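You operate a simulated robot arm through the tools that you are given. There is no shell and no other tool. Be economical: measure what you need, move in short steps, check, and stop when the job is done.

You run a simulated robot arm. Do the job below in one go: nothing can be reset, and whatever is moved stays where it is left.

TASK
Set the index table to the card's mark and fit the index ring on its spigot.
Fine: free the index lock to turn the table and lock it again.

Only the result counts: the job must be done as asked and must still hold three seconds after the hand-in. Knocking over, shifting, dropping, spilling or breaking anything else fails it.

THE ROBOT
A 7-joint arm with a two-finger parallel gripper, fixed in place. Base frame: the origin is at the foot of the arm, x ahead of it, y to its left, z up; the work surface is at about z = 0. Units: m, degrees, N and s.
With the tool pointing down near the work surface it reaches from about 0.22 to 0.58 m from the base axis. Its first joint turns from -66.0 to 66.0 degrees. Payload 2.5 kg.
The TCP is the grasp point between the finger pads, 0.023 m short of the fingertips. In the tool frame z runs along the fingers and y along their closing line. The gripper opens to 0.094 m. The fingers are 0.038 m wide and 0.01 m thick; the gripper's body (0.054 by 0.096 m) begins 0.039 m behind the TCP.
Orientation is told as [roll, pitch, yaw] about the base's x, y, z axes, in that order, counted from this pose: with the fingers straight down and closing along the base's y, the tool's x points along the base's -x, its y along +y and its z along -z.

THE INTERFACE
- The arm moves only by the tool arm_command. Its arguments are lists of equal length, an entry for each row: "claw": the closure in counts, from 0 (fully open) to 255 (shut); "translation": the shift along the tool's x, y, z in units of 25 mm (1.0 is 25 mm), a list of three; "delta_rot": the turn, a rotation vector about the tool's x, y, z in units of 4 degrees (1.0 is 4 degrees), a list of three. In form: {"claw": [claw, ...], "translation": [[dx, dy, dz], ...], "delta_rot": [[ax, ay, az], ...]}. A call has 1 to 10 rows; each row shifts and turns the commanded pose from where the row before left it, along the tool's axes as they then stand. A call with a number of a shift or a turn outside -1 to 1 is refused whole. A row lasts 0.2 s, in which the tool goes at most 0.05 m and 8.6 degrees; a call with a longer step from one row to the next is refused whole, and so is a gripper value outside its range. Where a pose cannot be reached the arm comes as near as it can. A force on the tool above 50 N (or 10 N above the force at the start of the call, whichever is more), or a blocked arm, ends the call early, and 0.2 s more pass. Each finger travels about 0.108 m/s and halts on what it meets, pressing with about 34 N; the grip force reading is that of the motor and also rises with nothing between the fingers. The clock runs only during rows and for 0.2 s after the last one: add rows that do not move to give the fingers time. The reply holds the time, the measured pose of the TCP, the force on the tool along the base axes, the opening and the grip force, in the units named above and with some noise.
- Cameras (640 x 400 px; columns grow to the right, rows downward): "scene" is fixed at [0.1149, -0.4039, 0.5427]; the picture's right is [0.85, -0.52, 0.00], its down [-0.30, -0.50, -0.81] and it looks along [0.42, 0.69, -0.58] (base axes); focal length 260 px, centre (320, 200). "wrist" rides on the gripper at [-0.039, 0, -0.044] in the tool frame; the picture's right is [0.00, -1.00, 0.00], its down [0.97, 0.00, -0.24] and it looks along [0.24, 0.00, 0.97] (tool axes); focal length 218 px, centre (320, 200). There is no depth. A picture from a camera that has moved, and an enlarged one, comes with that camera's place and axes in the base frame and with its lens.
- grab_frame(camera): a new picture of that camera. The clock stands still meanwhile.
- zoom(camera, box): a new picture of the part [left, top, right, bottom] of that camera's present view, enlarged. The clock stands still meanwhile.
- job_done(): hands the job in; it is judged then, once.

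Work in short steps. Places have to be worked out from the pictures, the camera data and where the tool is seen: move nearer, look again, correct. Check each grasp and each placing, and mend what went wrong. You have 120 turns and 68 pictures in all, those below and enlarged ones among them. Open the gripper and draw the arm clear of the work before you hand the job in, unless the task says otherwise; then end with one line.

The tools are called after ">>>" as a command line: name --argument value ..., lists and objects as JSON in quotes. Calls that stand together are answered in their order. arm_command: Moves the arm, as the interface text tells. Its arguments: {"type":"object","properties":{"claw":{"type":"array","items":{"type":"number"}},"translation":{"type":"array","items":{"type":"array","items":{"type":"number"}}},"delta_rot":{"type":"array","items":{"type":"array","items":{"type":"number"}}}},"required":["claw","translation","delta_rot"]} The other tools are called the same way: grab_frame (camera) takes a picture; zoom (camera, box) takes an enlarged picture of a part of a camera's view; job_done () hands the job in.

At the start:

```text
t: 0.0
tool_pos: [0.3586, 0.1111, 0.3824]
ee_rot: [0.0, -0.1, 0.0]
force: [-0.5, -0.4, 0.1]
gripper_width: 0.094
grip_force: 0.0
```

scene: 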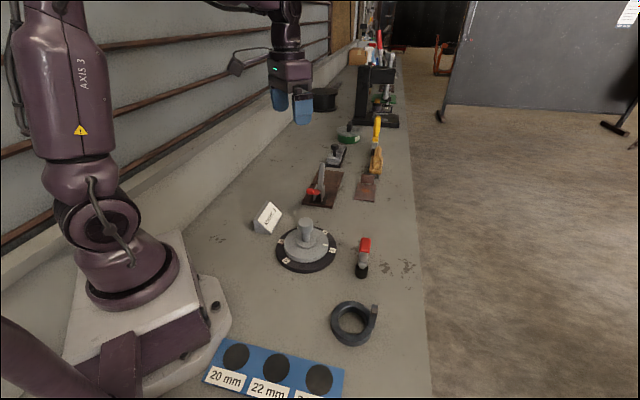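
wrist: 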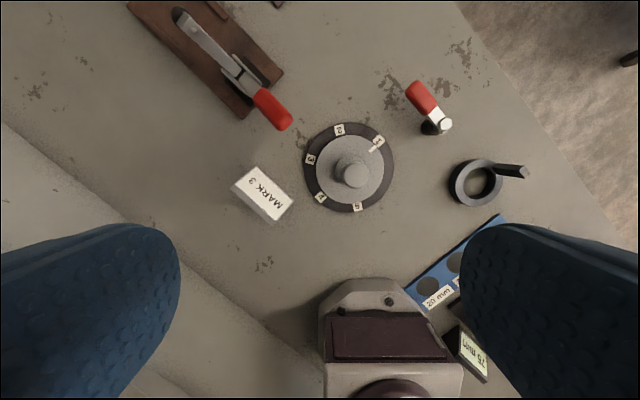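

The card seems to read "MARK 3". I zoom in on the table, lock and ring for detail.

>>> zoom --camera "scene" --box '[240, 190, 400, 290]'

>>> zoom --camera "wrist" --box '[220, 70, 460, 220]'

>>> zoom --camera "scene" --box '[200, 280, 400, 400]'

```text
4.00 times, centred on (320, 240) of scene
camera zoom: at [0.1149, -0.4039, 0.5427], right [0.85, -0.52, 0.0], down [-0.3, -0.5, -0.81], along [0.42, 0.69, -0.58], focal length 1039 px, centre (320, 40)
```

zoom: 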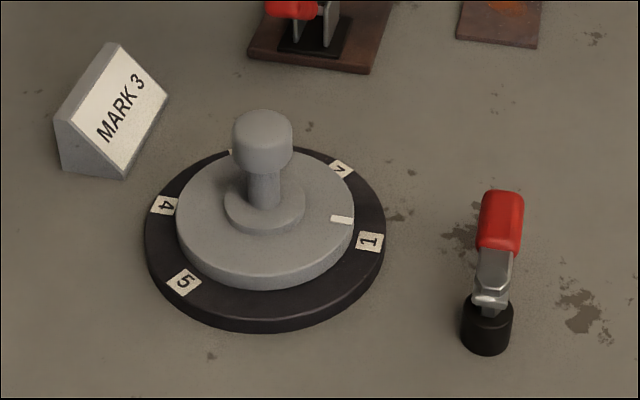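

```text
2.67 times, centred on (340, 145) of wrist
camera zoom: at [0.3971, 0.1115, 0.4266], right [0.0, -1.0, 0.0], down [-0.97, 0.0, 0.24], along [-0.24, 0.0, -0.97], focal length 582 px, centre (267, 347)
```

zoom: 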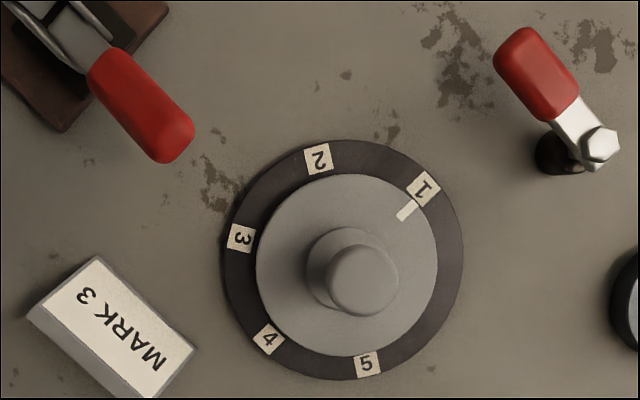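

```text
3.20 times, centred on (300, 340) of scene
camera zoom: at [0.1149, -0.4039, 0.5427], right [0.85, -0.52, 0.0], down [-0.3, -0.5, -0.81], along [0.42, 0.69, -0.58], focal length 831 px, centre (384, -248)
```

zoom: 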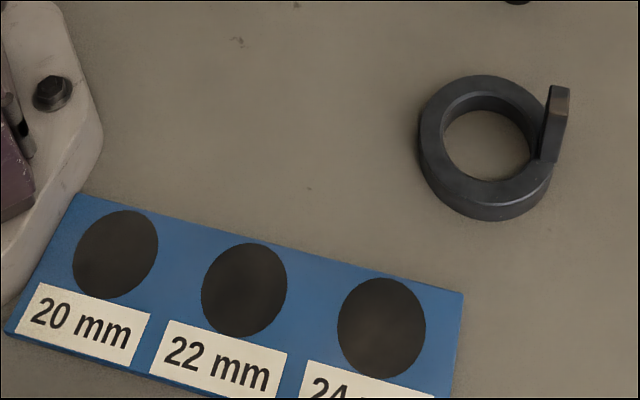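

The card says 3, and the pointer stands at 1. I move over toward the red-handled lever at about (0.43, -0.10) for a closer look.

>>> arm_command --claw '[0, 0, 0, 0, 0, 0, 0, 0]' --translation '[[-0.1, -1, 0.5], [-0.1, -1, 0.5], [-0.1, -1, 0.5], [-0.1, -1, 0.5], [-0.1, -1, 0.5], [-0.1, -1, 0.5], [-0.1, -0.5, 0.5], [0, 0, 0]]' --delta_rot '[[0, 0, 0], [0, 0, 0], [0, 0, 0], [0, 0, 0], [0, 0, 0], [0, 0, 0], [0, 0, 0], [0, 0, 0]]'

>>> grab_frame --camera "wrist"

>>> zoom --camera "scene" --box '[290, 110, 418, 190]'

```text
t: 1.8
tool_pos: [0.3751, -0.0525, 0.2949]
ee_rot: [0.1, 0.1, 0.1]
force: [0.0, -0.5, -0.2]
gripper_width: 0.094
grip_force: 0.1
```

```text
62 pictures are left
camera wrist: at [0.4132, -0.052, 0.3403], right [0.0, -1.0, 0.0], down [-0.97, 0.0, 0.24], along [-0.24, 0.0, -0.97], focal length 218 px, centre (320, 200)
```

wrist: 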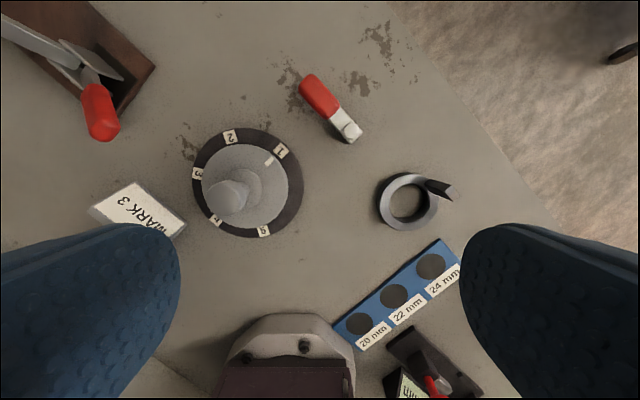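

```text
5.00 times, centred on (354, 150) of scene
camera zoom: at [0.1148, -0.4039, 0.5427], right [0.85, -0.52, 0.0], down [-0.3, -0.5, -0.81], along [0.42, 0.69, -0.58], focal length 1299 px, centre (150, 450)
```

zoom: 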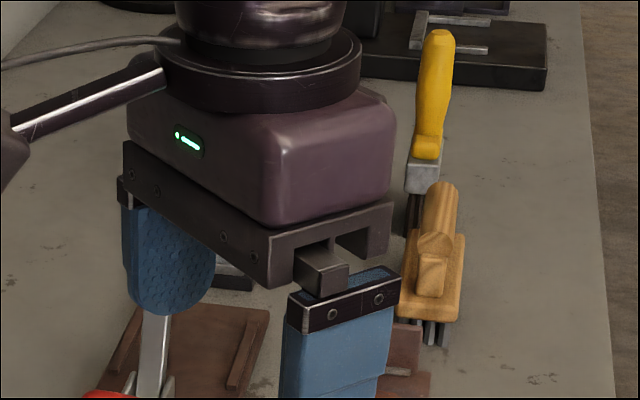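

The lever seems to be a horizontal handle on a vertical post with a hex at about (0.431, -0.085, 0.065). I zoom in on it before deciding how it moves.

>>> zoom --camera "wrist" --box '[280, 60, 376, 150]'

>>> zoom --camera "scene" --box '[330, 225, 410, 290]'

>>> zoom --camera "scene" --box '[270, 200, 350, 280]'

```text
4.44 times, centred on (328, 105) of wrist
camera zoom: at [0.4132, -0.052, 0.3403], right [0.0, -1.0, 0.0], down [-0.97, 0.0, 0.24], along [-0.24, 0.0, -0.97], focal length 970 px, centre (284, 622)
```

zoom: 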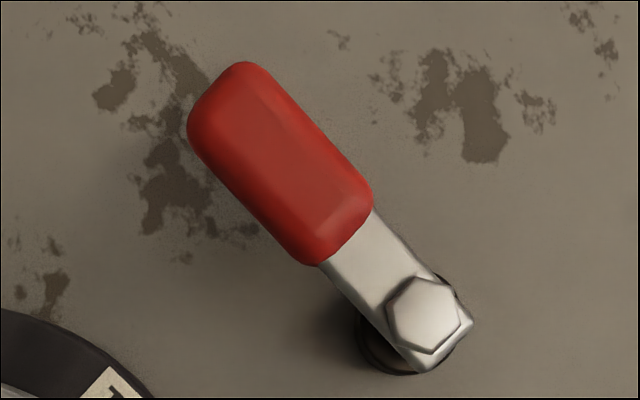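

```text
6.15 times, centred on (370, 258) of scene
camera zoom: at [0.1148, -0.4039, 0.5427], right [0.85, -0.52, 0.0], down [-0.3, -0.5, -0.81], along [0.42, 0.69, -0.58], focal length 1599 px, centre (12, -154)
```

zoom: 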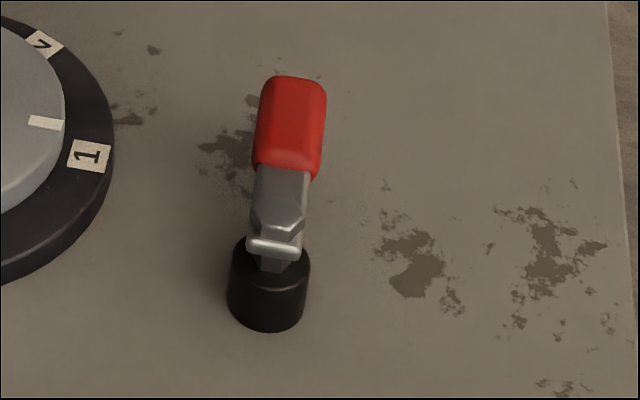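

```text
5.00 times, centred on (310, 240) of scene
camera zoom: at [0.1148, -0.4039, 0.5427], right [0.85, -0.52, 0.0], down [-0.3, -0.5, -0.81], along [0.42, 0.69, -0.58], focal length 1299 px, centre (370, 0)
```

zoom: 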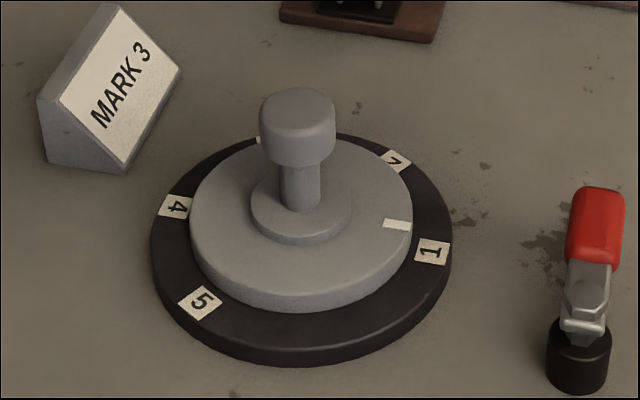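

The lever appears to pivot on a vertical axis near (0.431, -0.09), with its red handle centred at about (0.469, -0.051), 46° from x. I move above the handle and yaw +46°.

>>> arm_command --claw '[0, 0, 0, 0, 0, 0, 0, 0, 0, 0]' --translation '[[-0.94, 0, 1], [-0.94, 0, 1], [-0.94, 0, 1], [-0.94, 0, 1], [0, 0, 1], [0, 0, 0.8], [0, 0, 0], [0, 0, 0], [0, 0, 0], [0, 0, 0]]' --delta_rot '[[0, 0, 0], [0, 0, 0], [0, 0, 0], [0, 0, 0], [0, 0, -1], [0, 0, -1], [0, 0, -1], [0, 0, -1], [0, 0, -1], [0, 0, -1]]'

>>> arm_command --claw '[60, 60, 60, 60, 60, 60, 60]' --translation '[[0, 0, 0], [0, 0, 0], [0, 0, 0], [0, 0, 0], [0, 0, 0], [0, 0, 0], [0, 0, 0]]' --delta_rot '[[0, 0, -1], [0, 0, -1], [0, 0, -1], [0, 0, -1], [0, 0, -1], [0, 0, -0.5], [0, 0, 0]]'

>>> grab_frame --camera "wrist"

>>> zoom --camera "scene" --box '[300, 190, 428, 290]'

```text
t: 4.0
tool_pos: [0.4699, -0.0509, 0.1495]
ee_rot: [0.0, 0.0, 24.1]
force: [0.2, -0.1, 0.3]
gripper_width: 0.0941
grip_force: 0.0
```

```text
t: 5.6
tool_pos: [0.4695, -0.052, 0.15]
ee_rot: [0.0, 0.0, 46.2]
force: [0.5, 0.1, 0.2]
gripper_width: 0.0719
grip_force: 0.0
```

```text
57 pictures are left
camera wrist: at [0.4972, -0.0229, 0.1946], right [0.72, -0.69, 0.0], down [-0.67, -0.7, 0.24], along [-0.17, -0.17, -0.97], focal length 218 px, centre (320, 200)
```

wrist: 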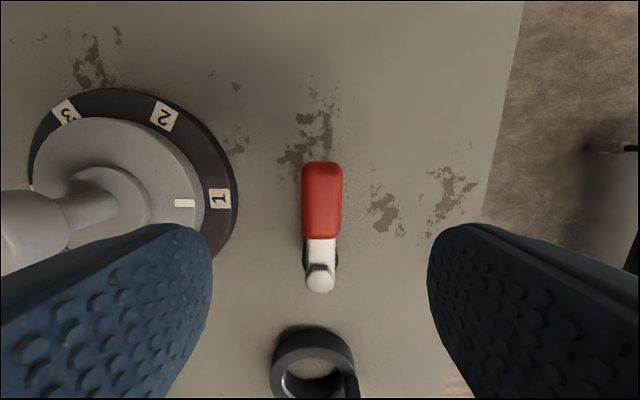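

```text
4.00 times, centred on (364, 240) of scene
camera zoom: at [0.1149, -0.4039, 0.5427], right [0.85, -0.52, 0.0], down [-0.3, -0.5, -0.81], along [0.42, 0.69, -0.58], focal length 1039 px, centre (144, 40)
```

zoom: 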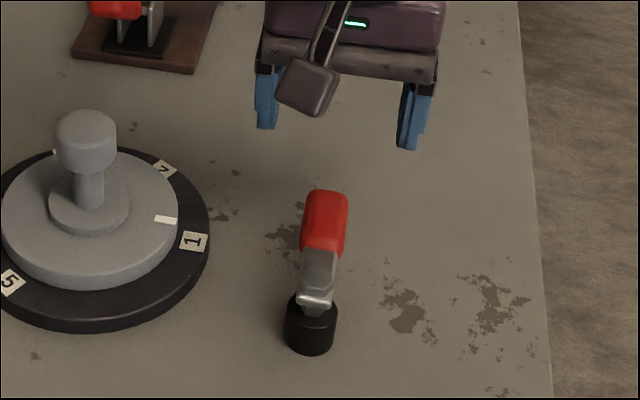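

The handle lies centred between the fingers. I descend to z≈0.062 and close on it.

>>> arm_command --claw '[60, 60, 60, 60, 60]' --translation '[[-0.16, 0, 0.9], [0, 0, 0.9], [0, 0, 0.9], [0, 0, 0.8], [0, 0, 0]]' --delta_rot '[[0, 0, 0], [0, 0, 0], [0, 0, 0], [0, 0, 0], [0, 0, 0]]'

>>> arm_command --claw '[255, 255, 255, 255]' --translation '[[0, 0, 0], [0, 0, 0], [0, 0, 0], [0, 0, 0]]' --delta_rot '[[0, 0, 0], [0, 0, 0], [0, 0, 0], [0, 0, 0]]'

>>> zoom --camera "scene" --box '[300, 190, 428, 290]'

```text
t: 6.8
tool_pos: [0.473, -0.0486, 0.0634]
ee_rot: [0.0, 0.0, 46.0]
force: [0.2, 0.2, 0.1]
gripper_width: 0.072
grip_force: 0.0
```

```text
t: 7.8
tool_pos: [0.4734, -0.0492, 0.0633]
ee_rot: [0.0, -0.1, 46.0]
force: [7.3, -5.4, -6.8]
gripper_width: 0.0224
grip_force: 44.8
```

```text
4.00 times, centred on (364, 240) of scene
camera zoom: at [0.1149, -0.4039, 0.5427], right [0.85, -0.52, 0.0], down [-0.3, -0.5, -0.81], along [0.42, 0.69, -0.58], focal length 1039 px, centre (144, 40)
```

zoom: 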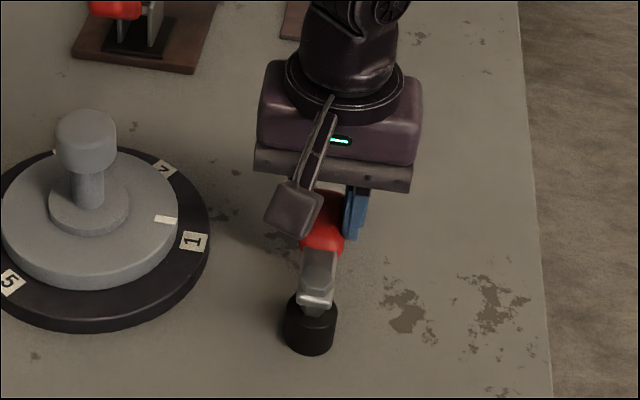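

The handle is gripped at 22 mm. I try a small counterclockwise turn (about 8°) around the pivot and watch the force.

>>> arm_command --claw '[255, 255, 255]' --translation '[[0, 0.16, 0], [0, 0.16, 0], [0, 0, 0]]' --delta_rot '[[0, 0, -1], [0, 0, -1], [0, 0, 0]]'

```text
t: 8.4
tool_pos: [0.4719, -0.0493, 0.063]
ee_rot: [-1.2, -0.3, 52.8]
force: [8.7, -1.9, -6.4]
gripper_width: 0.0261
grip_force: 45.4
stopped in row 3: the force on the tool passed its limit (the readings are from after the stop); the commanded pose is now the measured one
```

Counterclockwise is blocked, so I try the clockwise direction.

>>> arm_command --claw '[255, 255, 255, 255, 255]' --translation '[[0, -0.05, 0], [0, -0.1, 0], [0, -0.16, 0], [0, -0.16, 0], [0, 0, 0]]' --delta_rot '[[0, 0, 1], [0, 0, 1], [0, 0, 1], [0, 0, 1], [0, 0, 0]]'

```text
t: 9.6
tool_pos: [0.4798, -0.0561, 0.0638]
ee_rot: [-0.7, -0.4, 37.1]
force: [-11.2, 9.6, 6.3]
gripper_width: 0.0223
grip_force: 45.1
```

It seems to follow clockwise. I continue a little further, then look.

>>> arm_command --claw '[255, 255, 255, 255, 255]' --translation '[[0, -0.16, 0], [0, -0.16, 0], [0, -0.16, 0], [0, -0.16, 0], [0, 0, 0]]' --delta_rot '[[0, 0, 1], [0, 0, 1], [0, 0, 1], [0, 0, 1], [0, 0, 0]]'

>>> zoom --camera "scene" --box '[300, 190, 428, 290]'

```text
t: 10.8
tool_pos: [0.4876, -0.071, 0.0632]
ee_rot: [-0.7, -0.6, 21.0]
force: [-18.4, 6.8, 2.0]
gripper_width: 0.0222
grip_force: 44.9
```

```text
4.00 times, centred on (364, 240) of scene
camera zoom: at [0.1148, -0.4039, 0.5427], right [0.85, -0.52, 0.0], down [-0.3, -0.5, -0.81], along [0.42, 0.69, -0.58], focal length 1039 px, centre (144, 40)
```

zoom: 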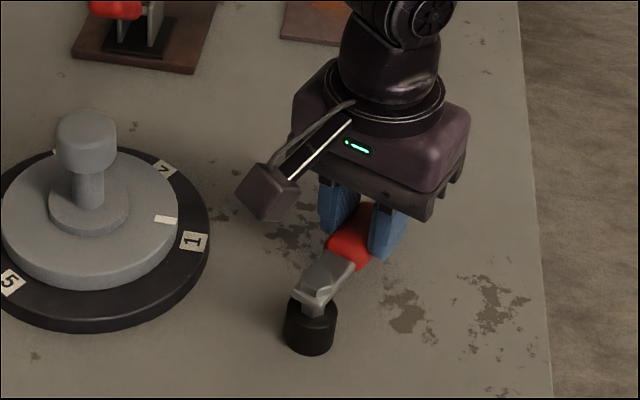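

The lever turns clockwise. I continue with a small inward trim to relieve the -x load.

>>> arm_command --claw '[255, 255, 255, 255, 255, 255, 255]' --translation '[[0.07, -0.15, 0], [0.04, -0.15, 0], [0.02, -0.15, 0], [0.02, -0.15, 0], [0.02, -0.15, 0], [0.02, -0.15, 0], [0, 0, 0]]' --delta_rot '[[0, 0, 1], [0, 0, 1], [0, 0, 1], [0, 0, 1], [0, 0, 1], [0, 0, 1], [0, 0, 0]]'

```text
t: 12.4
tool_pos: [0.491, -0.0956, 0.065]
ee_rot: [-0.6, -1.4, -2.7]
force: [21.8, -1.4, -8.8]
gripper_width: 0.0223
grip_force: 44.6
```

The load is now outward, so I trimmed too far. I give back a little and continue.

>>> arm_command --claw '[255, 255, 255, 255, 255, 255, 255]' --translation '[[-0.08, -0.15, 0], [0, -0.15, 0], [0, -0.15, 0], [0, -0.15, 0], [0, -0.15, 0], [0, -0.15, 0], [0, 0, 0]]' --delta_rot '[[0, 0, 1], [0, 0, 1], [0, 0, 1], [0, 0, 1], [0, 0, 1], [0, 0, 1], [0, 0, 0]]'

>>> zoom --camera "scene" --box '[300, 190, 428, 290]'

```text
t: 14.0
tool_pos: [0.4842, -0.1177, 0.064]
ee_rot: [-0.1, -1.1, -26.9]
force: [-12.1, -11.9, 20.8]
gripper_width: 0.0222
grip_force: 45.1
```

```text
4.00 times, centred on (364, 240) of scene
camera zoom: at [0.1147, -0.4039, 0.5428], right [0.85, -0.52, 0.0], down [-0.3, -0.5, -0.81], along [0.42, 0.69, -0.58], focal length 1039 px, centre (144, 40)
```

zoom: 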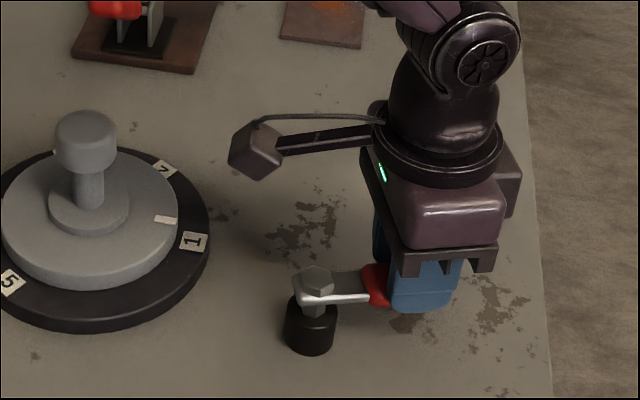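

About 73° turned and no stop yet. I continue clockwise until it meets one.

>>> arm_command --claw '[255, 255, 255, 255, 255, 255, 255]' --translation '[[0.02, -0.15, -0.05], [0, -0.15, 0], [0, -0.15, 0], [0, -0.15, 0], [0, -0.15, 0], [0, -0.15, 0], [0, 0, 0]]' --delta_rot '[[0, 0, 1], [0, 0, 1], [0, 0, 1], [0, 0, 1], [0, 0, 1], [0, 0, 1], [0, 0, 0]]'

>>> zoom --camera "scene" --box '[300, 190, 428, 290]'

```text
t: 15.6
tool_pos: [0.47, -0.1322, 0.065]
ee_rot: [0.6, -1.1, -50.7]
force: [11.9, -14.7, -21.6]
gripper_width: 0.0255
grip_force: 44.9
```

```text
4.00 times, centred on (364, 240) of scene
camera zoom: at [0.115, -0.4039, 0.5427], right [0.85, -0.52, 0.0], down [-0.3, -0.5, -0.81], along [0.42, 0.69, -0.58], focal length 1039 px, centre (144, 40)
```

zoom: 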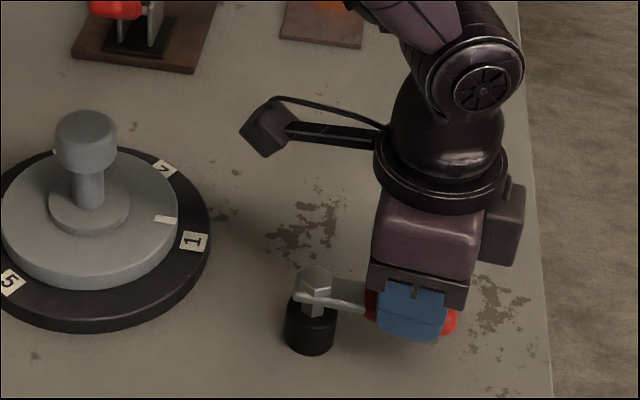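

The grip width rose and the lever no longer follows, so it is at its stop (about 85–90°). I release, rise, and check it.

>>> arm_command --claw '[150, 100, 60, 60, 60, 60, 60, 60, 60, 60]' --translation '[[0, 0, 0], [0, 0, 0], [0, 0, 0], [0, 0, -1], [0, 0, -1], [0, 0, -1], [0, 0, -1], [0, 0, -1], [0, 0, -1], [0, 0, 0]]' --delta_rot '[[0, 0, 0], [0, 0, 0], [0, 0, 0], [0, 0, 0], [0, 0, 0], [0, 0, 0], [0, 0, 0], [0, 0, 0], [0, 0, 0], [0, 0, 0]]'

>>> grab_frame --camera "wrist"

>>> zoom --camera "scene" --box '[300, 190, 428, 290]'

```text
t: 17.8
tool_pos: [0.4684, -0.1324, 0.2161]
ee_rot: [0.5, -1.0, -50.8]
force: [-0.2, 0.1, 0.2]
gripper_width: 0.072
grip_force: 0.1
```

```text
51 pictures are left
camera wrist: at [0.492, -0.1619, 0.2604], right [-0.78, -0.63, -0.01], down [-0.62, 0.75, 0.22], along [-0.14, 0.18, -0.97], focal length 218 px, centre (320, 200)
```

wrist: 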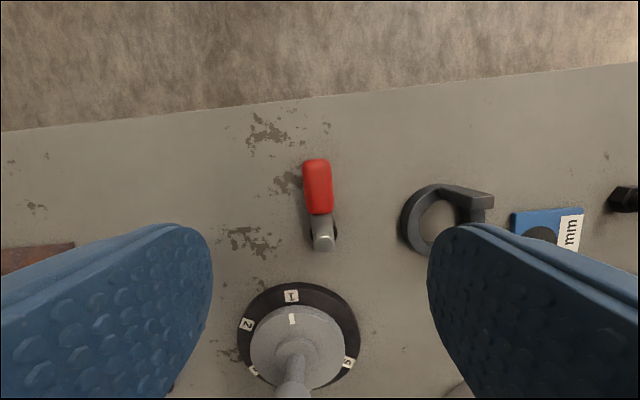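

```text
4.00 times, centred on (364, 240) of scene
camera zoom: at [0.1148, -0.4039, 0.5427], right [0.85, -0.52, 0.0], down [-0.3, -0.5, -0.81], along [0.42, 0.69, -0.58], focal length 1039 px, centre (144, 40)
```

zoom: 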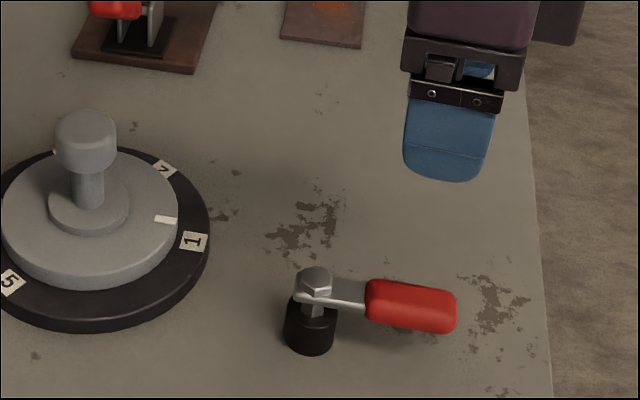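

The lever rests at the other stop. Next I carry the gripper over the knob near (0.354, 0.057), straighten the tilt, and set yaw about -62° so I can turn +120°.

>>> arm_command --claw '[60, 60, 60, 60, 60, 60, 60, 60, 60, 60]' --translation '[[0.973, 0.138, 0], [0.973, 0.138, 0], [0.973, 0.138, 0], [0.973, 0.138, 0], [0.973, 0.138, 0], [0.973, 0.138, 0], [0.973, 0.138, 0], [0.973, 0.138, 0], [0.973, 0.138, 0], [0, 0, 0]]' --delta_rot '[[0.125, 0.25, 0], [0, 0, 0], [0, 0, 0], [0, 0, 0], [0, 0, 0], [0, 0, 0], [0, 0, 0], [0, 0, 0], [0, 0, 0], [0, 0, 0]]'

>>> arm_command --claw '[60, 60, 60, 60]' --translation '[[0, 0, 0], [0, 0, 0], [0, 0, 0], [0, 0, 0]]' --delta_rot '[[0, 0, 1], [0, 0, 1], [0, 0, 0.8], [0, 0, 0]]'

>>> grab_frame --camera "wrist"

```text
t: 20.0
tool_pos: [0.3545, 0.0579, 0.2155]
ee_rot: [-0.1, 0.0, -50.8]
force: [-0.5, 0.0, 0.9]
gripper_width: 0.0716
grip_force: 0.1
```

```text
t: 21.0
tool_pos: [0.3545, 0.057, 0.2147]
ee_rot: [0.1, 0.1, -62.0]
force: [-0.1, -0.4, -0.1]
gripper_width: 0.0719
grip_force: 0.1
```

```text
49 pictures are left
camera wrist: at [0.3727, 0.0231, 0.2602], right [-0.88, -0.47, 0.0], down [-0.45, 0.86, 0.24], along [-0.11, 0.21, -0.97], focal length 218 px, centre (320, 200)
```

wrist: 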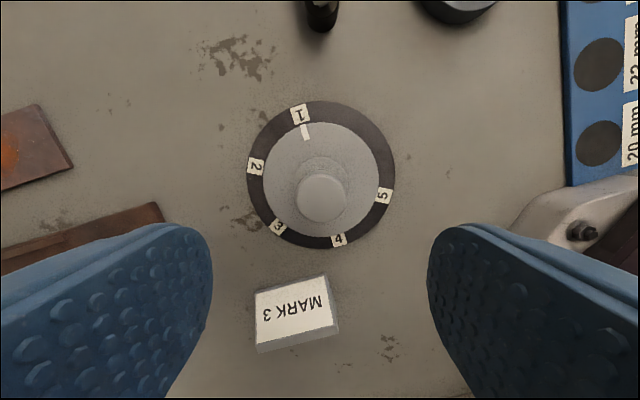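

The knob is right below the TCP and the pointer is exactly at 1. I descend to z≈0.086 and grip the knob.

>>> arm_command --claw '[60, 60, 60, 60, 60, 60, 60]' --translation '[[0, 0, 1], [0, 0, 1], [0, 0, 1], [0, 0, 1], [0, 0, 0.6], [0, 0, 0.55], [0, 0, 0]]' --delta_rot '[[0, 0, 0], [0, 0, 0], [0, 0, 0], [0, 0, 0], [0, 0, 0], [0, 0, 0], [0, 0, 0]]'

>>> arm_command --claw '[255, 255, 255, 255]' --translation '[[0, 0, 0], [0, 0, 0], [0, 0, 0], [0, 0, 0]]' --delta_rot '[[0, 0, 0], [0, 0, 0], [0, 0, 0], [0, 0, 0]]'

>>> zoom --camera "scene" --box '[240, 190, 400, 290]'

```text
t: 22.6
tool_pos: [0.356, 0.0587, 0.0866]
ee_rot: [0.0, 0.1, -62.0]
force: [0.2, 0.2, -0.3]
gripper_width: 0.0722
grip_force: 0.1
```

```text
t: 23.6
tool_pos: [0.3531, 0.0564, 0.0863]
ee_rot: [-0.5, 0.2, -62.1]
force: [-22.6, -16.3, 8.2]
gripper_width: 0.0379
grip_force: 45.4
```

```text
4.00 times, centred on (320, 240) of scene
camera zoom: at [0.1148, -0.4039, 0.5427], right [0.85, -0.52, 0.0], down [-0.3, -0.5, -0.81], along [0.42, 0.69, -0.58], focal length 1039 px, centre (320, 40)
```

zoom: 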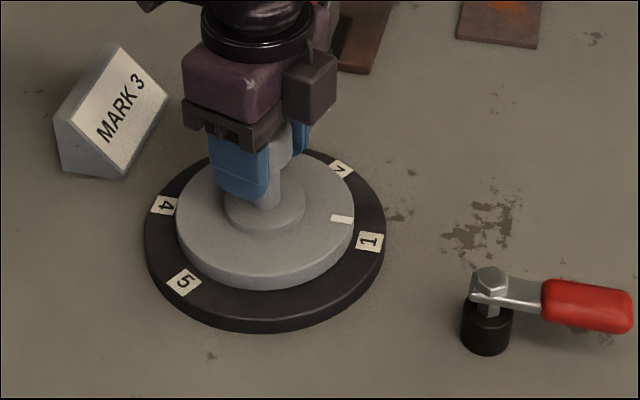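

The knob is gripped at 38 mm with some side load. I shift 2 mm along the closing line to relieve it and turn a first 16°.

>>> arm_command --claw '[255, 255, 255, 255, 255, 255]' --translation '[[0, -0.09, 0], [0, 0, 0], [0, 0, 0], [0, 0, 0], [0, 0, 0], [0, 0, 0]]' --delta_rot '[[0, 0, 0], [0, 0, -1], [0, 0, -1], [0, 0, -1], [0, 0, -1], [0, 0, 0]]'

>>> zoom --camera "scene" --box '[240, 190, 400, 290]'

```text
t: 25.0
tool_pos: [0.3536, 0.0572, 0.0865]
ee_rot: [0.0, 0.1, -46.0]
force: [13.3, -0.6, -30.4]
gripper_width: 0.038
grip_force: 45.0
```

```text
4.00 times, centred on (320, 240) of scene
camera zoom: at [0.115, -0.4039, 0.5427], right [0.85, -0.52, 0.0], down [-0.3, -0.5, -0.81], along [0.42, 0.69, -0.58], focal length 1039 px, centre (320, 40)
```

zoom: 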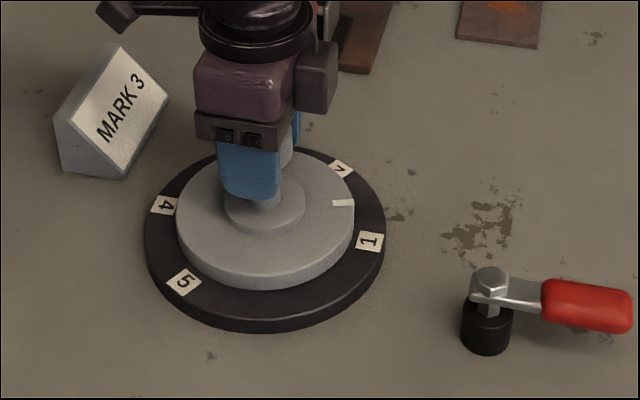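

The disc turns freely with the knob. I continue the remaining 104° in parts.

>>> arm_command --claw '[255, 255, 255, 255, 255, 255, 255, 255, 255, 255]' --translation '[[0, 0, 0.05], [0, 0, 0], [0, 0, 0], [0, 0, 0], [0, 0, 0], [0, 0, 0], [0, 0, 0], [0, 0, 0], [0, 0, 0], [0, 0, 0]]' --delta_rot '[[0, 0, -1], [0, 0, -1], [0, 0, -1], [0, 0, -1], [0, 0, -1], [0, 0, -1], [0, 0, -1], [0, 0, -1], [0, 0, -1], [0, 0, -1]]'

>>> arm_command --claw '[255, 255, 255, 255, 255, 255, 255, 255, 255, 255]' --translation '[[0, 0, 0], [0, 0, 0], [0, 0, 0], [0, 0, 0], [0, 0, 0], [0, 0, 0], [0, 0, 0], [0, 0, 0], [0, 0, 0], [0, 0, 0]]' --delta_rot '[[0, 0, -1], [0, 0, -1], [0, 0, -1], [0, 0, -1], [0, 0, -1], [0, 0, -1], [0, 0, -1], [0, 0, -1], [0, 0, -1], [0, 0, -1]]'

>>> arm_command --claw '[255, 255, 255, 255, 255, 255, 255]' --translation '[[0, 0, 0], [0, 0, 0], [0, 0, 0], [0, 0, 0], [0, 0, 0], [0, 0, 0], [0, 0, 0]]' --delta_rot '[[0, 0, -1], [0, 0, -1], [0, 0, -1], [0, 0, -1], [0, 0, -1], [0, 0, -1], [0, 0, 0]]'

>>> zoom --camera "scene" --box '[240, 190, 400, 290]'

>>> grab_frame --camera "wrist"

```text
t: 27.2
tool_pos: [0.3533, 0.0569, 0.0858]
ee_rot: [0.2, -0.3, -5.9]
force: [13.8, 18.7, 15.8]
gripper_width: 0.0381
grip_force: 44.7
```

```text
t: 29.4
tool_pos: [0.3531, 0.0571, 0.0854]
ee_rot: [0.0, -0.2, 34.0]
force: [12.5, 17.2, 19.1]
gripper_width: 0.0377
grip_force: 44.9
```

```text
t: 31.0
tool_pos: [0.3543, 0.0564, 0.0863]
ee_rot: [-0.1, -0.1, 58.1]
force: [11.9, 16.7, 20.7]
gripper_width: 0.038
grip_force: 46.0
```

```text
4.00 times, centred on (320, 240) of scene
camera zoom: at [0.1148, -0.4039, 0.5428], right [0.85, -0.52, 0.0], down [-0.3, -0.5, -0.81], along [0.42, 0.69, -0.58], focal length 1039 px, centre (320, 40)
```

zoom: 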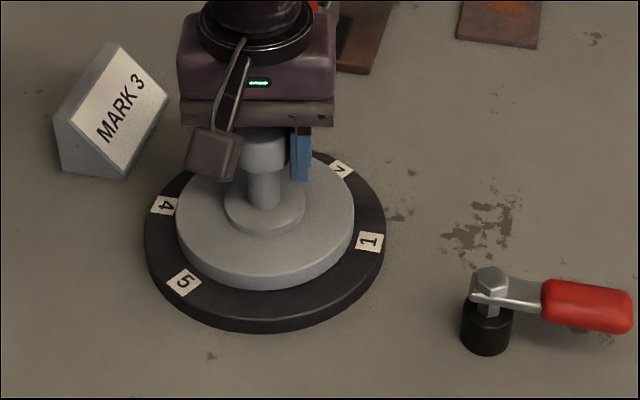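

```text
45 pictures are left
camera wrist: at [0.374, 0.0901, 0.1305], right [0.85, -0.53, 0.0], down [-0.51, -0.82, 0.24], along [-0.12, -0.2, -0.97], focal length 218 px, centre (320, 200)
```

wrist: 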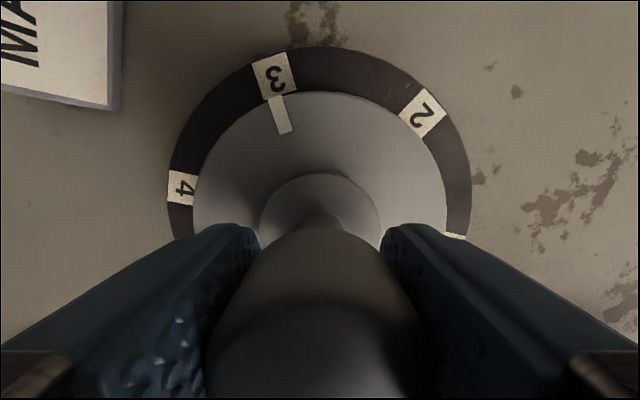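

The pointer calculates to about 75.5° against mark 3's 75°, so they line up. I open, rise and check from above.

>>> arm_command --claw '[150, 80, 60, 60, 60, 60, 60, 60, 60, 60]' --translation '[[0, 0, 0], [0, 0, 0], [0, 0, 0], [0, 0, -1], [0, 0, -1], [0, 0, -1], [0, 0, -1], [0, 0, -1], [0, 0, -1], [0, 0, 0]]' --delta_rot '[[0, 0, 0], [0, 0, 0], [0, 0, 0], [0, 0, 0], [0, 0, 0], [0, 0, 0], [0, 0, 0], [0, 0, 0], [0, 0, 0], [0, 0, 0]]'

>>> zoom --camera "wrist" --box '[230, 90, 410, 260]'

```text
t: 33.2
tool_pos: [0.3531, 0.0565, 0.2336]
ee_rot: [0.1, 0.0, 58.1]
force: [0.7, 0.7, -0.4]
gripper_width: 0.0721
grip_force: 0.1
```

```text
2.35 times, centred on (320, 175) of wrist
camera zoom: at [0.3734, 0.0898, 0.2793], right [0.85, -0.53, 0.0], down [-0.51, -0.82, 0.24], along [-0.13, -0.2, -0.97], focal length 514 px, centre (320, 259)
```

zoom: 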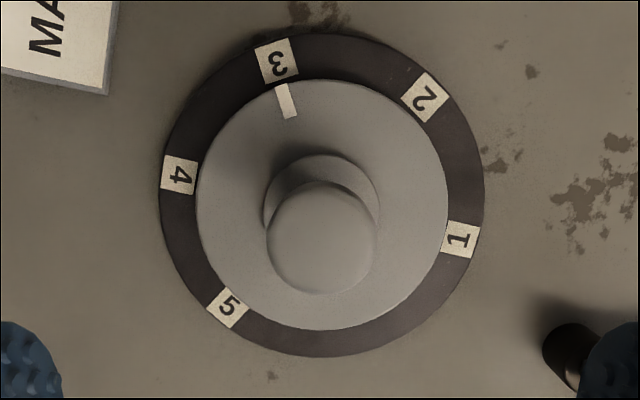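

The pointer and mark 3 line up within about half a degree. Now I re-lock: first I rotate the yaw to -45°, then travel over to the lever.

>>> arm_command --claw '[60, 60, 60, 60, 60, 60, 60, 60, 60, 60]' --translation '[[0, 0, 0], [0, 0, 0], [0, 0, 0], [0, 0, 0], [0, 0, 0], [0, 0, 0], [0, 0, 0], [0, 0, 0], [0, 0, 0], [0, 0, 0]]' --delta_rot '[[0, 0, 1], [0, 0, 1], [0, 0, 1], [0, 0, 1], [0, 0, 1], [0, 0, 1], [0, 0, 1], [0, 0, 1], [0, 0, 1], [0, 0, 1]]'

>>> arm_command --claw '[60, 60, 60, 60, 60, 60, 60, 60, 60, 60]' --translation '[[0, 0, 0], [0, 0, 0], [0, 0, 0], [0, 0, 0], [0, 0, 0], [0, 0, 0], [0, 0, 0], [0, 0, 0], [0, 0, 0], [0, 0, 0]]' --delta_rot '[[0, 0, 1], [0, 0, 1], [0, 0, 1], [0, 0, 1], [0, 0, 1], [0, 0, 1], [0, 0, 1], [0, 0, 1], [0, 0, 1], [0, 0, 1]]'

>>> arm_command --claw '[60, 60, 60, 60, 60, 60, 60]' --translation '[[0, 0, 0], [0, 0, 0], [0, 0, 0], [0, 0, 0], [0, 0, 0], [0, 0, 0], [0, 0, 0]]' --delta_rot '[[0, 0, 1], [0, 0, 1], [0, 0, 1], [0, 0, 1], [0, 0, 1], [0, 0, 0.77], [0, 0, 0]]'

```text
t: 35.4
tool_pos: [0.3524, 0.0572, 0.2351]
ee_rot: [0.1, 0.0, 17.8]
force: [-0.2, 0.5, -1.0]
gripper_width: 0.0718
grip_force: 0.0
```

```text
t: 37.6
tool_pos: [0.3532, 0.0557, 0.2353]
ee_rot: [0.0, 0.0, -22.0]
force: [0.7, -0.7, 0.0]
gripper_width: 0.072
grip_force: 0.1
```

```text
t: 39.2
tool_pos: [0.3523, 0.0562, 0.2352]
ee_rot: [0.0, 0.1, -45.2]
force: [0.4, 0.6, -0.3]
gripper_width: 0.072
grip_force: 0.0
```

I travel to above the handle at about (0.474, -0.131).

>>> arm_command --claw '[60, 60, 60, 60, 60, 60, 60, 60, 60, 60]' --translation '[[-0.967, -0.209, 0.35], [-0.967, -0.209, 0.35], [-0.967, -0.209, 0.35], [-0.967, -0.209, 0.35], [-0.967, -0.209, 0.35], [-0.967, -0.209, 0.35], [-0.967, -0.209, 0.35], [-0.967, -0.209, 0.35], [-0.967, -0.209, 0.35], [0, 0, 0]]' --delta_rot '[[0, 0, 0], [0, 0, 0], [0, 0, 0], [0, 0, 0], [0, 0, 0], [0, 0, 0], [0, 0, 0], [0, 0, 0], [0, 0, 0], [0, 0, 0]]'

>>> grab_frame --camera "wrist"

```text
t: 41.4
tool_pos: [0.4715, -0.131, 0.1548]
ee_rot: [0.0, 0.1, -45.2]
force: [-0.8, 0.0, 0.0]
gripper_width: 0.0719
grip_force: 0.1
```

```text
43 pictures are left
camera wrist: at [0.4994, -0.1578, 0.1995], right [-0.71, -0.71, 0.0], down [-0.69, 0.69, 0.24], along [-0.17, 0.17, -0.97], focal length 218 px, centre (320, 200)
```

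wrist: 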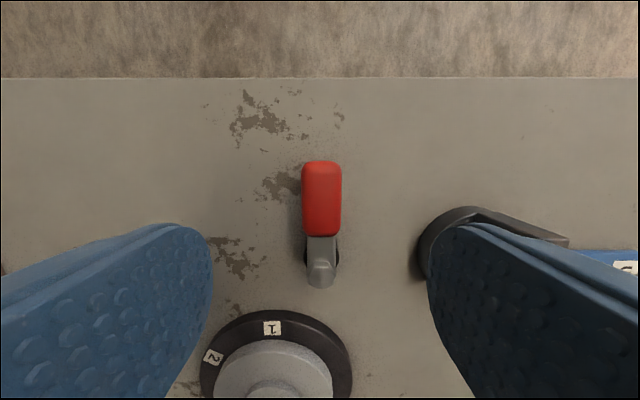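

The handle is well aligned and the ring is clear of the fingers. I descend and grip.

>>> arm_command --claw '[60, 60, 60, 60, 60, 255, 255, 255, 255]' --translation '[[0, 0, 0.92], [0, 0, 0.92], [0, 0, 0.92], [0, 0, 0.9], [0, 0, 0], [0, 0, 0], [0, 0, 0], [0, 0, 0], [0, 0, 0]]' --delta_rot '[[0, 0, 0], [0, 0, 0], [0, 0, 0], [0, 0, 0], [0, 0, 0], [0, 0, 0], [0, 0, 0], [0, 0, 0], [0, 0, 0]]'

>>> arm_command --claw '[255, 255, 255, 255, 255, 255, 255]' --translation '[[0, 0.08, 0], [0, 0.15, 0], [0, 0.155, 0], [0, 0.155, 0], [0, 0.155, 0], [0, 0.155, 0], [0, 0, 0]]' --delta_rot '[[0, 0, -0.5], [0, 0, -1], [0, 0, -1], [0, 0, -1], [0, 0, -1], [0, 0, -1], [0, 0, 0]]'

```text
t: 43.4
tool_pos: [0.4716, -0.1321, 0.0635]
ee_rot: [-0.1, 0.0, -45.1]
force: [4.7, -2.5, -5.3]
gripper_width: 0.0226
grip_force: 44.7
```

```text
t: 45.0
tool_pos: [0.484, -0.1145, 0.0632]
ee_rot: [0.1, 0.4, -23.0]
force: [-21.6, 2.9, 3.0]
gripper_width: 0.0223
grip_force: 44.9
```

The lever follows. I continue counterclockwise with a slight inward trim.

>>> arm_command --claw '[255, 255, 255, 255, 255, 255, 255]' --translation '[[0.05, 0.155, 0], [0, 0.155, 0], [0, 0.155, 0], [0, 0.155, 0], [0, 0.155, 0], [0, 0.155, 0], [0, 0, 0]]' --delta_rot '[[0, 0, -1], [0, 0, -1], [0, 0, -1], [0, 0, -1], [0, 0, -1], [0, 0, -1], [0, 0, 0]]'

>>> arm_command --claw '[255, 255, 255, 255, 255, 255, 255]' --translation '[[0, 0.155, 0], [0, 0.155, 0], [0, 0.155, 0], [0, 0.155, 0], [0, 0.155, 0], [0, 0.155, 0], [0, 0, 0]]' --delta_rot '[[0, 0, -1], [0, 0, -1], [0, 0, -1], [0, 0, -1], [0, 0, -1], [0, 0, -1], [0, 0, 0]]'

```text
t: 46.6
tool_pos: [0.489, -0.0906, 0.0638]
ee_rot: [0.0, 0.2, 1.1]
force: [-12.6, 5.6, -13.2]
gripper_width: 0.0224
grip_force: 45.0
```

```text
t: 48.2
tool_pos: [0.484, -0.0674, 0.0644]
ee_rot: [0.2, 0.2, 25.0]
force: [-14.1, 8.6, -11.1]
gripper_width: 0.0225
grip_force: 44.9
```

The lever is at about +25°; I finish the turn to its stop at about +46°, pushing slightly into it.

>>> arm_command --claw '[255, 255, 255, 255, 255, 255, 255, 255]' --translation '[[0.03, 0.155, 0], [0, 0.155, 0], [0, 0.155, 0], [0, 0.155, 0], [0, 0.155, 0], [0, 0.1, 0], [0, 0.1, 0], [0, 0, 0]]' --delta_rot '[[0, 0, -1], [0, 0, -1], [0, 0, -1], [0, 0, -1], [0, 0, -1], [0, 0, -0.5], [0, 0, -0.2], [0, 0, 0]]'

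```text
t: 50.0
tool_pos: [0.4722, -0.0505, 0.0649]
ee_rot: [-0.2, -0.1, 47.6]
force: [10.7, -3.5, -28.0]
gripper_width: 0.0232
grip_force: 45.1
```

Pose and grip match the original locked position, so it is at the stop. I release, rise and check.

>>> arm_command --claw '[150, 80, 40, 40, 40, 40, 40, 40, 40, 40]' --translation '[[0, 0, 0], [0, 0, 0], [0, 0, 0], [0, 0, -1], [0, 0, -1], [0, 0, -1], [0, 0, -1], [0, 0, -1], [0, 0, -1], [0, 0, 0]]' --delta_rot '[[0, 0, 0], [0, 0, 0], [0, 0, 0], [0, 0, 0], [0, 0, 0], [0, 0, 0], [0, 0, 0], [0, 0, 0], [0, 0, 0], [0, 0, 0]]'

>>> grab_frame --camera "wrist"

>>> zoom --camera "scene" --box '[240, 200, 400, 300]'

>>> zoom --camera "scene" --box '[300, 280, 400, 360]'

```text
t: 52.2
tool_pos: [0.4693, -0.0471, 0.2145]
ee_rot: [0.1, -0.1, 47.7]
force: [-0.6, -0.2, 0.4]
gripper_width: 0.0792
grip_force: 0.0
```

```text
42 pictures are left
camera wrist: at [0.4959, -0.0183, 0.2601], right [0.74, -0.67, 0.0], down [-0.65, -0.72, 0.24], along [-0.16, -0.18, -0.97], focal length 218 px, centre (320, 200)
```

wrist: 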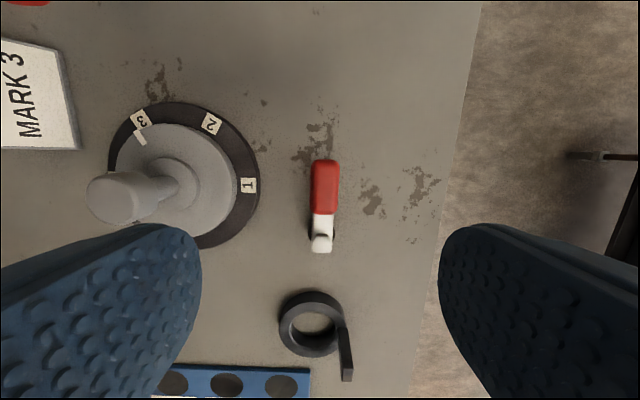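

```text
4.00 times, centred on (320, 250) of scene
camera zoom: at [0.1148, -0.4039, 0.5427], right [0.85, -0.52, 0.0], down [-0.3, -0.5, -0.81], along [0.42, 0.69, -0.58], focal length 1039 px, centre (320, 0)
```

zoom: 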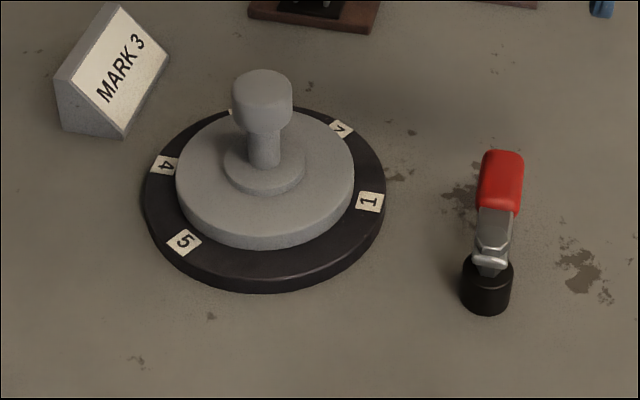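

```text
5.00 times, centred on (350, 320) of scene
camera zoom: at [0.1148, -0.4039, 0.5427], right [0.85, -0.52, 0.0], down [-0.3, -0.5, -0.81], along [0.42, 0.69, -0.58], focal length 1299 px, centre (170, -400)
```

zoom: 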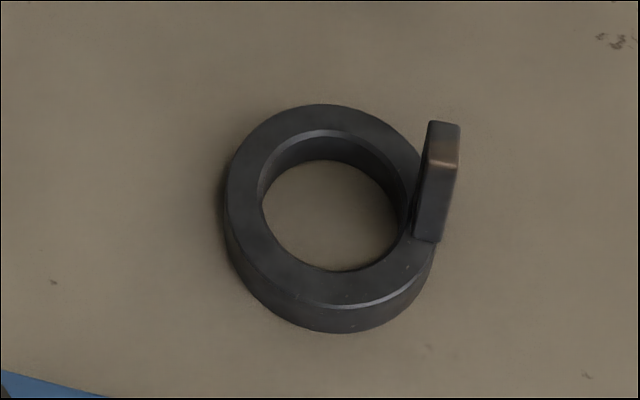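

The lock is back in its original locked position with the pointer at 3. Now I move over the ring near (0.334, -0.182) to measure it.

>>> arm_command --claw '[0, 0, 0, 0, 0, 0, 0, 0]' --translation '[[0.997, 0.136, 0], [0.997, 0.136, 0], [0.997, 0.136, 0], [0.997, 0.136, 0], [0.997, 0.136, 0], [0.997, 0.136, 0], [0.997, 0.136, 0], [0, 0, 0]]' --delta_rot '[[0, 0, 0], [0, 0, 0], [0, 0, 0], [0, 0, 0], [0, 0, 0], [0, 0, 0], [0, 0, 0], [0, 0, 0]]'

>>> grab_frame --camera "wrist"

```text
t: 54.0
tool_pos: [0.3346, -0.1622, 0.215]
ee_rot: [0.0, -0.1, 47.7]
force: [0.0, -0.3, -0.4]
gripper_width: 0.094
grip_force: 0.0
```

```text
39 pictures are left
camera wrist: at [0.3613, -0.1323, 0.2596], right [0.74, -0.67, 0.0], down [-0.65, -0.72, 0.24], along [-0.16, -0.18, -0.97], focal length 218 px, centre (320, 200)
```

wrist: 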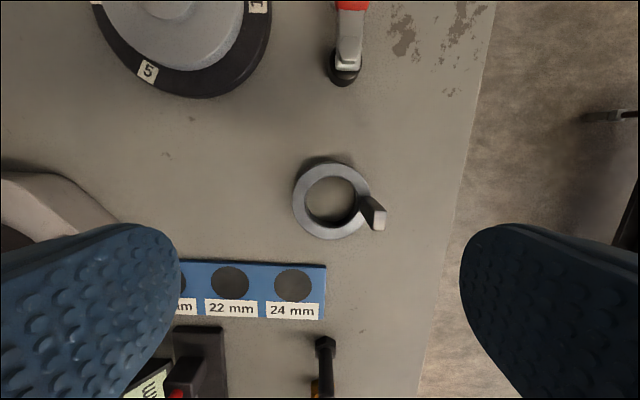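

>>> zoom --camera "wrist" --box '[280, 150, 400, 250]'

```text
4.00 times, centred on (340, 200) of wrist
camera zoom: at [0.3613, -0.1323, 0.2596], right [0.74, -0.67, 0.0], down [-0.65, -0.72, 0.24], along [-0.16, -0.18, -0.97], focal length 873 px, centre (240, 200)
```

zoom: 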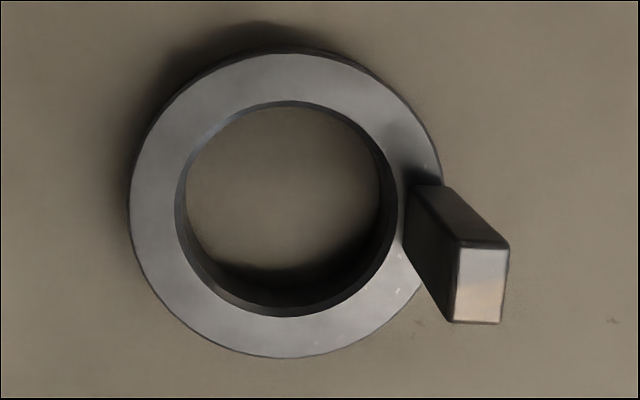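

The ring has an upright post on its rim at about (0.358, -0.215), reaching z≈0.078; ring centre is about (0.330, -0.187). I'll grip that post radially, so I move above it and check alignment.

>>> arm_command --claw '[60, 60, 60, 60, 60]' --translation '[[0.31, -0.704, 0.7], [0.31, -0.704, 0.7], [0.31, -0.704, 0.7], [0, 0, 0], [0, 0, 0]]' --delta_rot '[[0, 0, 0], [0, 0, 0], [0, 0, 0.3], [0, 0, 0], [0, 0, 0]]'

>>> grab_frame --camera "wrist"

```text
t: 55.2
tool_pos: [0.3583, -0.2137, 0.161]
ee_rot: [0.0, 0.0, 46.5]
force: [0.5, 0.4, 0.3]
gripper_width: 0.0716
grip_force: 0.2
```

```text
37 pictures are left
camera wrist: at [0.3856, -0.1856, 0.2064], right [0.73, -0.69, 0.0], down [-0.67, -0.7, 0.24], along [-0.17, -0.17, -0.97], focal length 218 px, centre (320, 200)
```

wrist: 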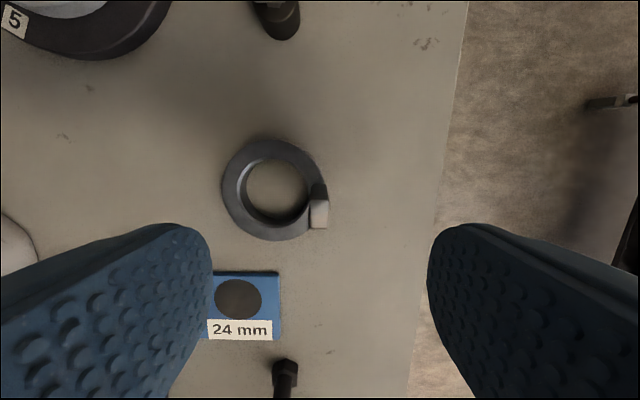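

>>> zoom --camera "wrist" --box '[216, 130, 344, 250]'

```text
3.33 times, centred on (280, 190) of wrist
camera zoom: at [0.3856, -0.1856, 0.2064], right [0.73, -0.69, 0.0], down [-0.67, -0.7, 0.24], along [-0.17, -0.17, -0.97], focal length 728 px, centre (453, 233)
```

zoom: 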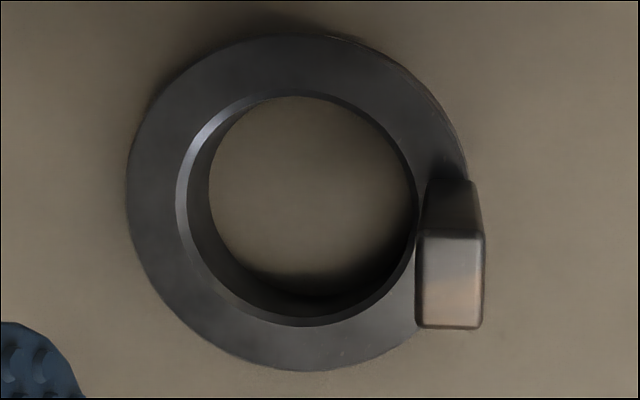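

The post is aligned with the jaws and the ring centre lies 0.040 m from it along tool +y. I descend to z≈0.068 and grip.

>>> arm_command --claw '[60, 60, 60, 60, 60, 255, 255, 255, 255, 255]' --translation '[[0.06, 0.03, 0.93], [0, 0, 0.93], [0, 0, 0.93], [0, 0, 0.93], [0, 0, 0], [0, 0, 0], [0, 0, 0], [0, 0, 0], [0, 0, 0], [0, 0, 0]]' --delta_rot '[[0, 0, 0], [0, 0, 0], [0, 0, 0], [0, 0, 0], [0, 0, 0], [0, 0, 0], [0, 0, 0], [0, 0, 0], [0, 0, 0], [0, 0, 0]]'

>>> grab_frame --camera "wrist"

```text
t: 57.4
tool_pos: [0.3577, -0.2137, 0.0687]
ee_rot: [0.2, -0.1, 46.5]
force: [-0.5, 0.3, 0.1]
gripper_width: 0.0129
grip_force: 33.8
```

```text
35 pictures are left
camera wrist: at [0.3846, -0.1864, 0.1132], right [0.73, -0.69, 0.0], down [-0.67, -0.7, 0.24], along [-0.17, -0.17, -0.97], focal length 218 px, centre (320, 200)
```

wrist: 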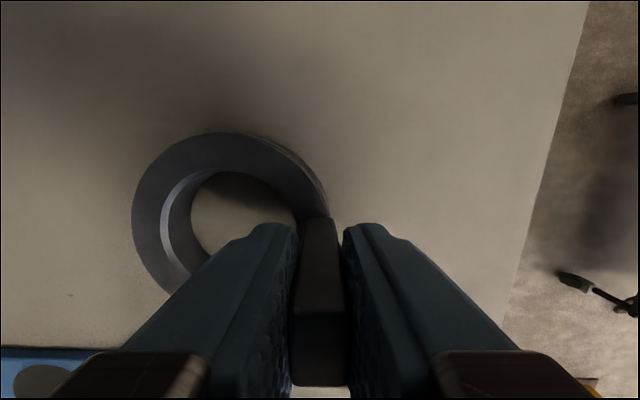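

The post is gripped at 12.9 mm. I lift 0.13 m and check the grip.

>>> arm_command --claw '[255, 255, 255, 255, 255, 255, 255]' --translation '[[0, 0, -0.4], [0, 0, -0.9], [0, 0, -1], [0, 0, -1], [0, 0, -1], [0, 0, -0.9], [0, 0, 0]]' --delta_rot '[[0, 0, 0], [0, 0, 0], [0, 0, 0], [0, 0, 0], [0, 0, 0], [0, 0, 0], [0, 0, 0]]'

>>> grab_frame --camera "wrist"

>>> grab_frame --camera "scene"

```text
t: 59.0
tool_pos: [0.3558, -0.217, 0.1989]
ee_rot: [0.1, 0.0, 46.5]
force: [0.6, 0.0, -6.3]
gripper_width: 0.013
grip_force: 34.0
```

```text
34 pictures are left
camera wrist: at [0.3823, -0.1878, 0.2436], right [0.72, -0.69, 0.0], down [-0.67, -0.7, 0.24], along [-0.17, -0.17, -0.97], focal length 218 px, centre (320, 200)
```

wrist: 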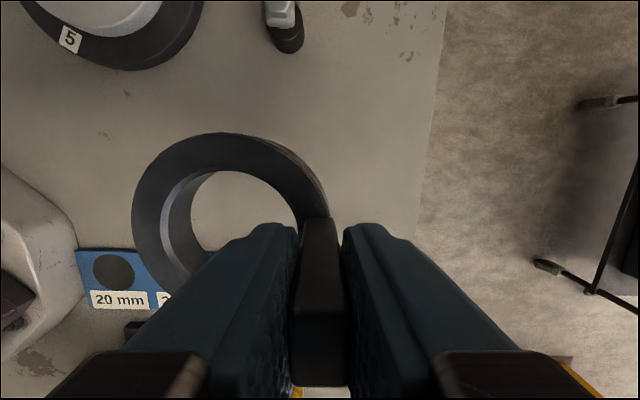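

```text
33 pictures are left
```

scene: 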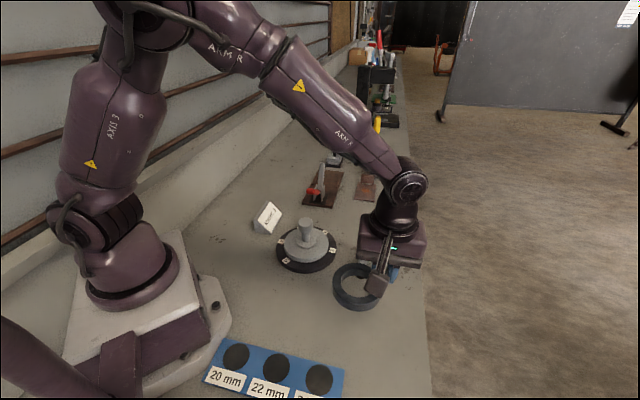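

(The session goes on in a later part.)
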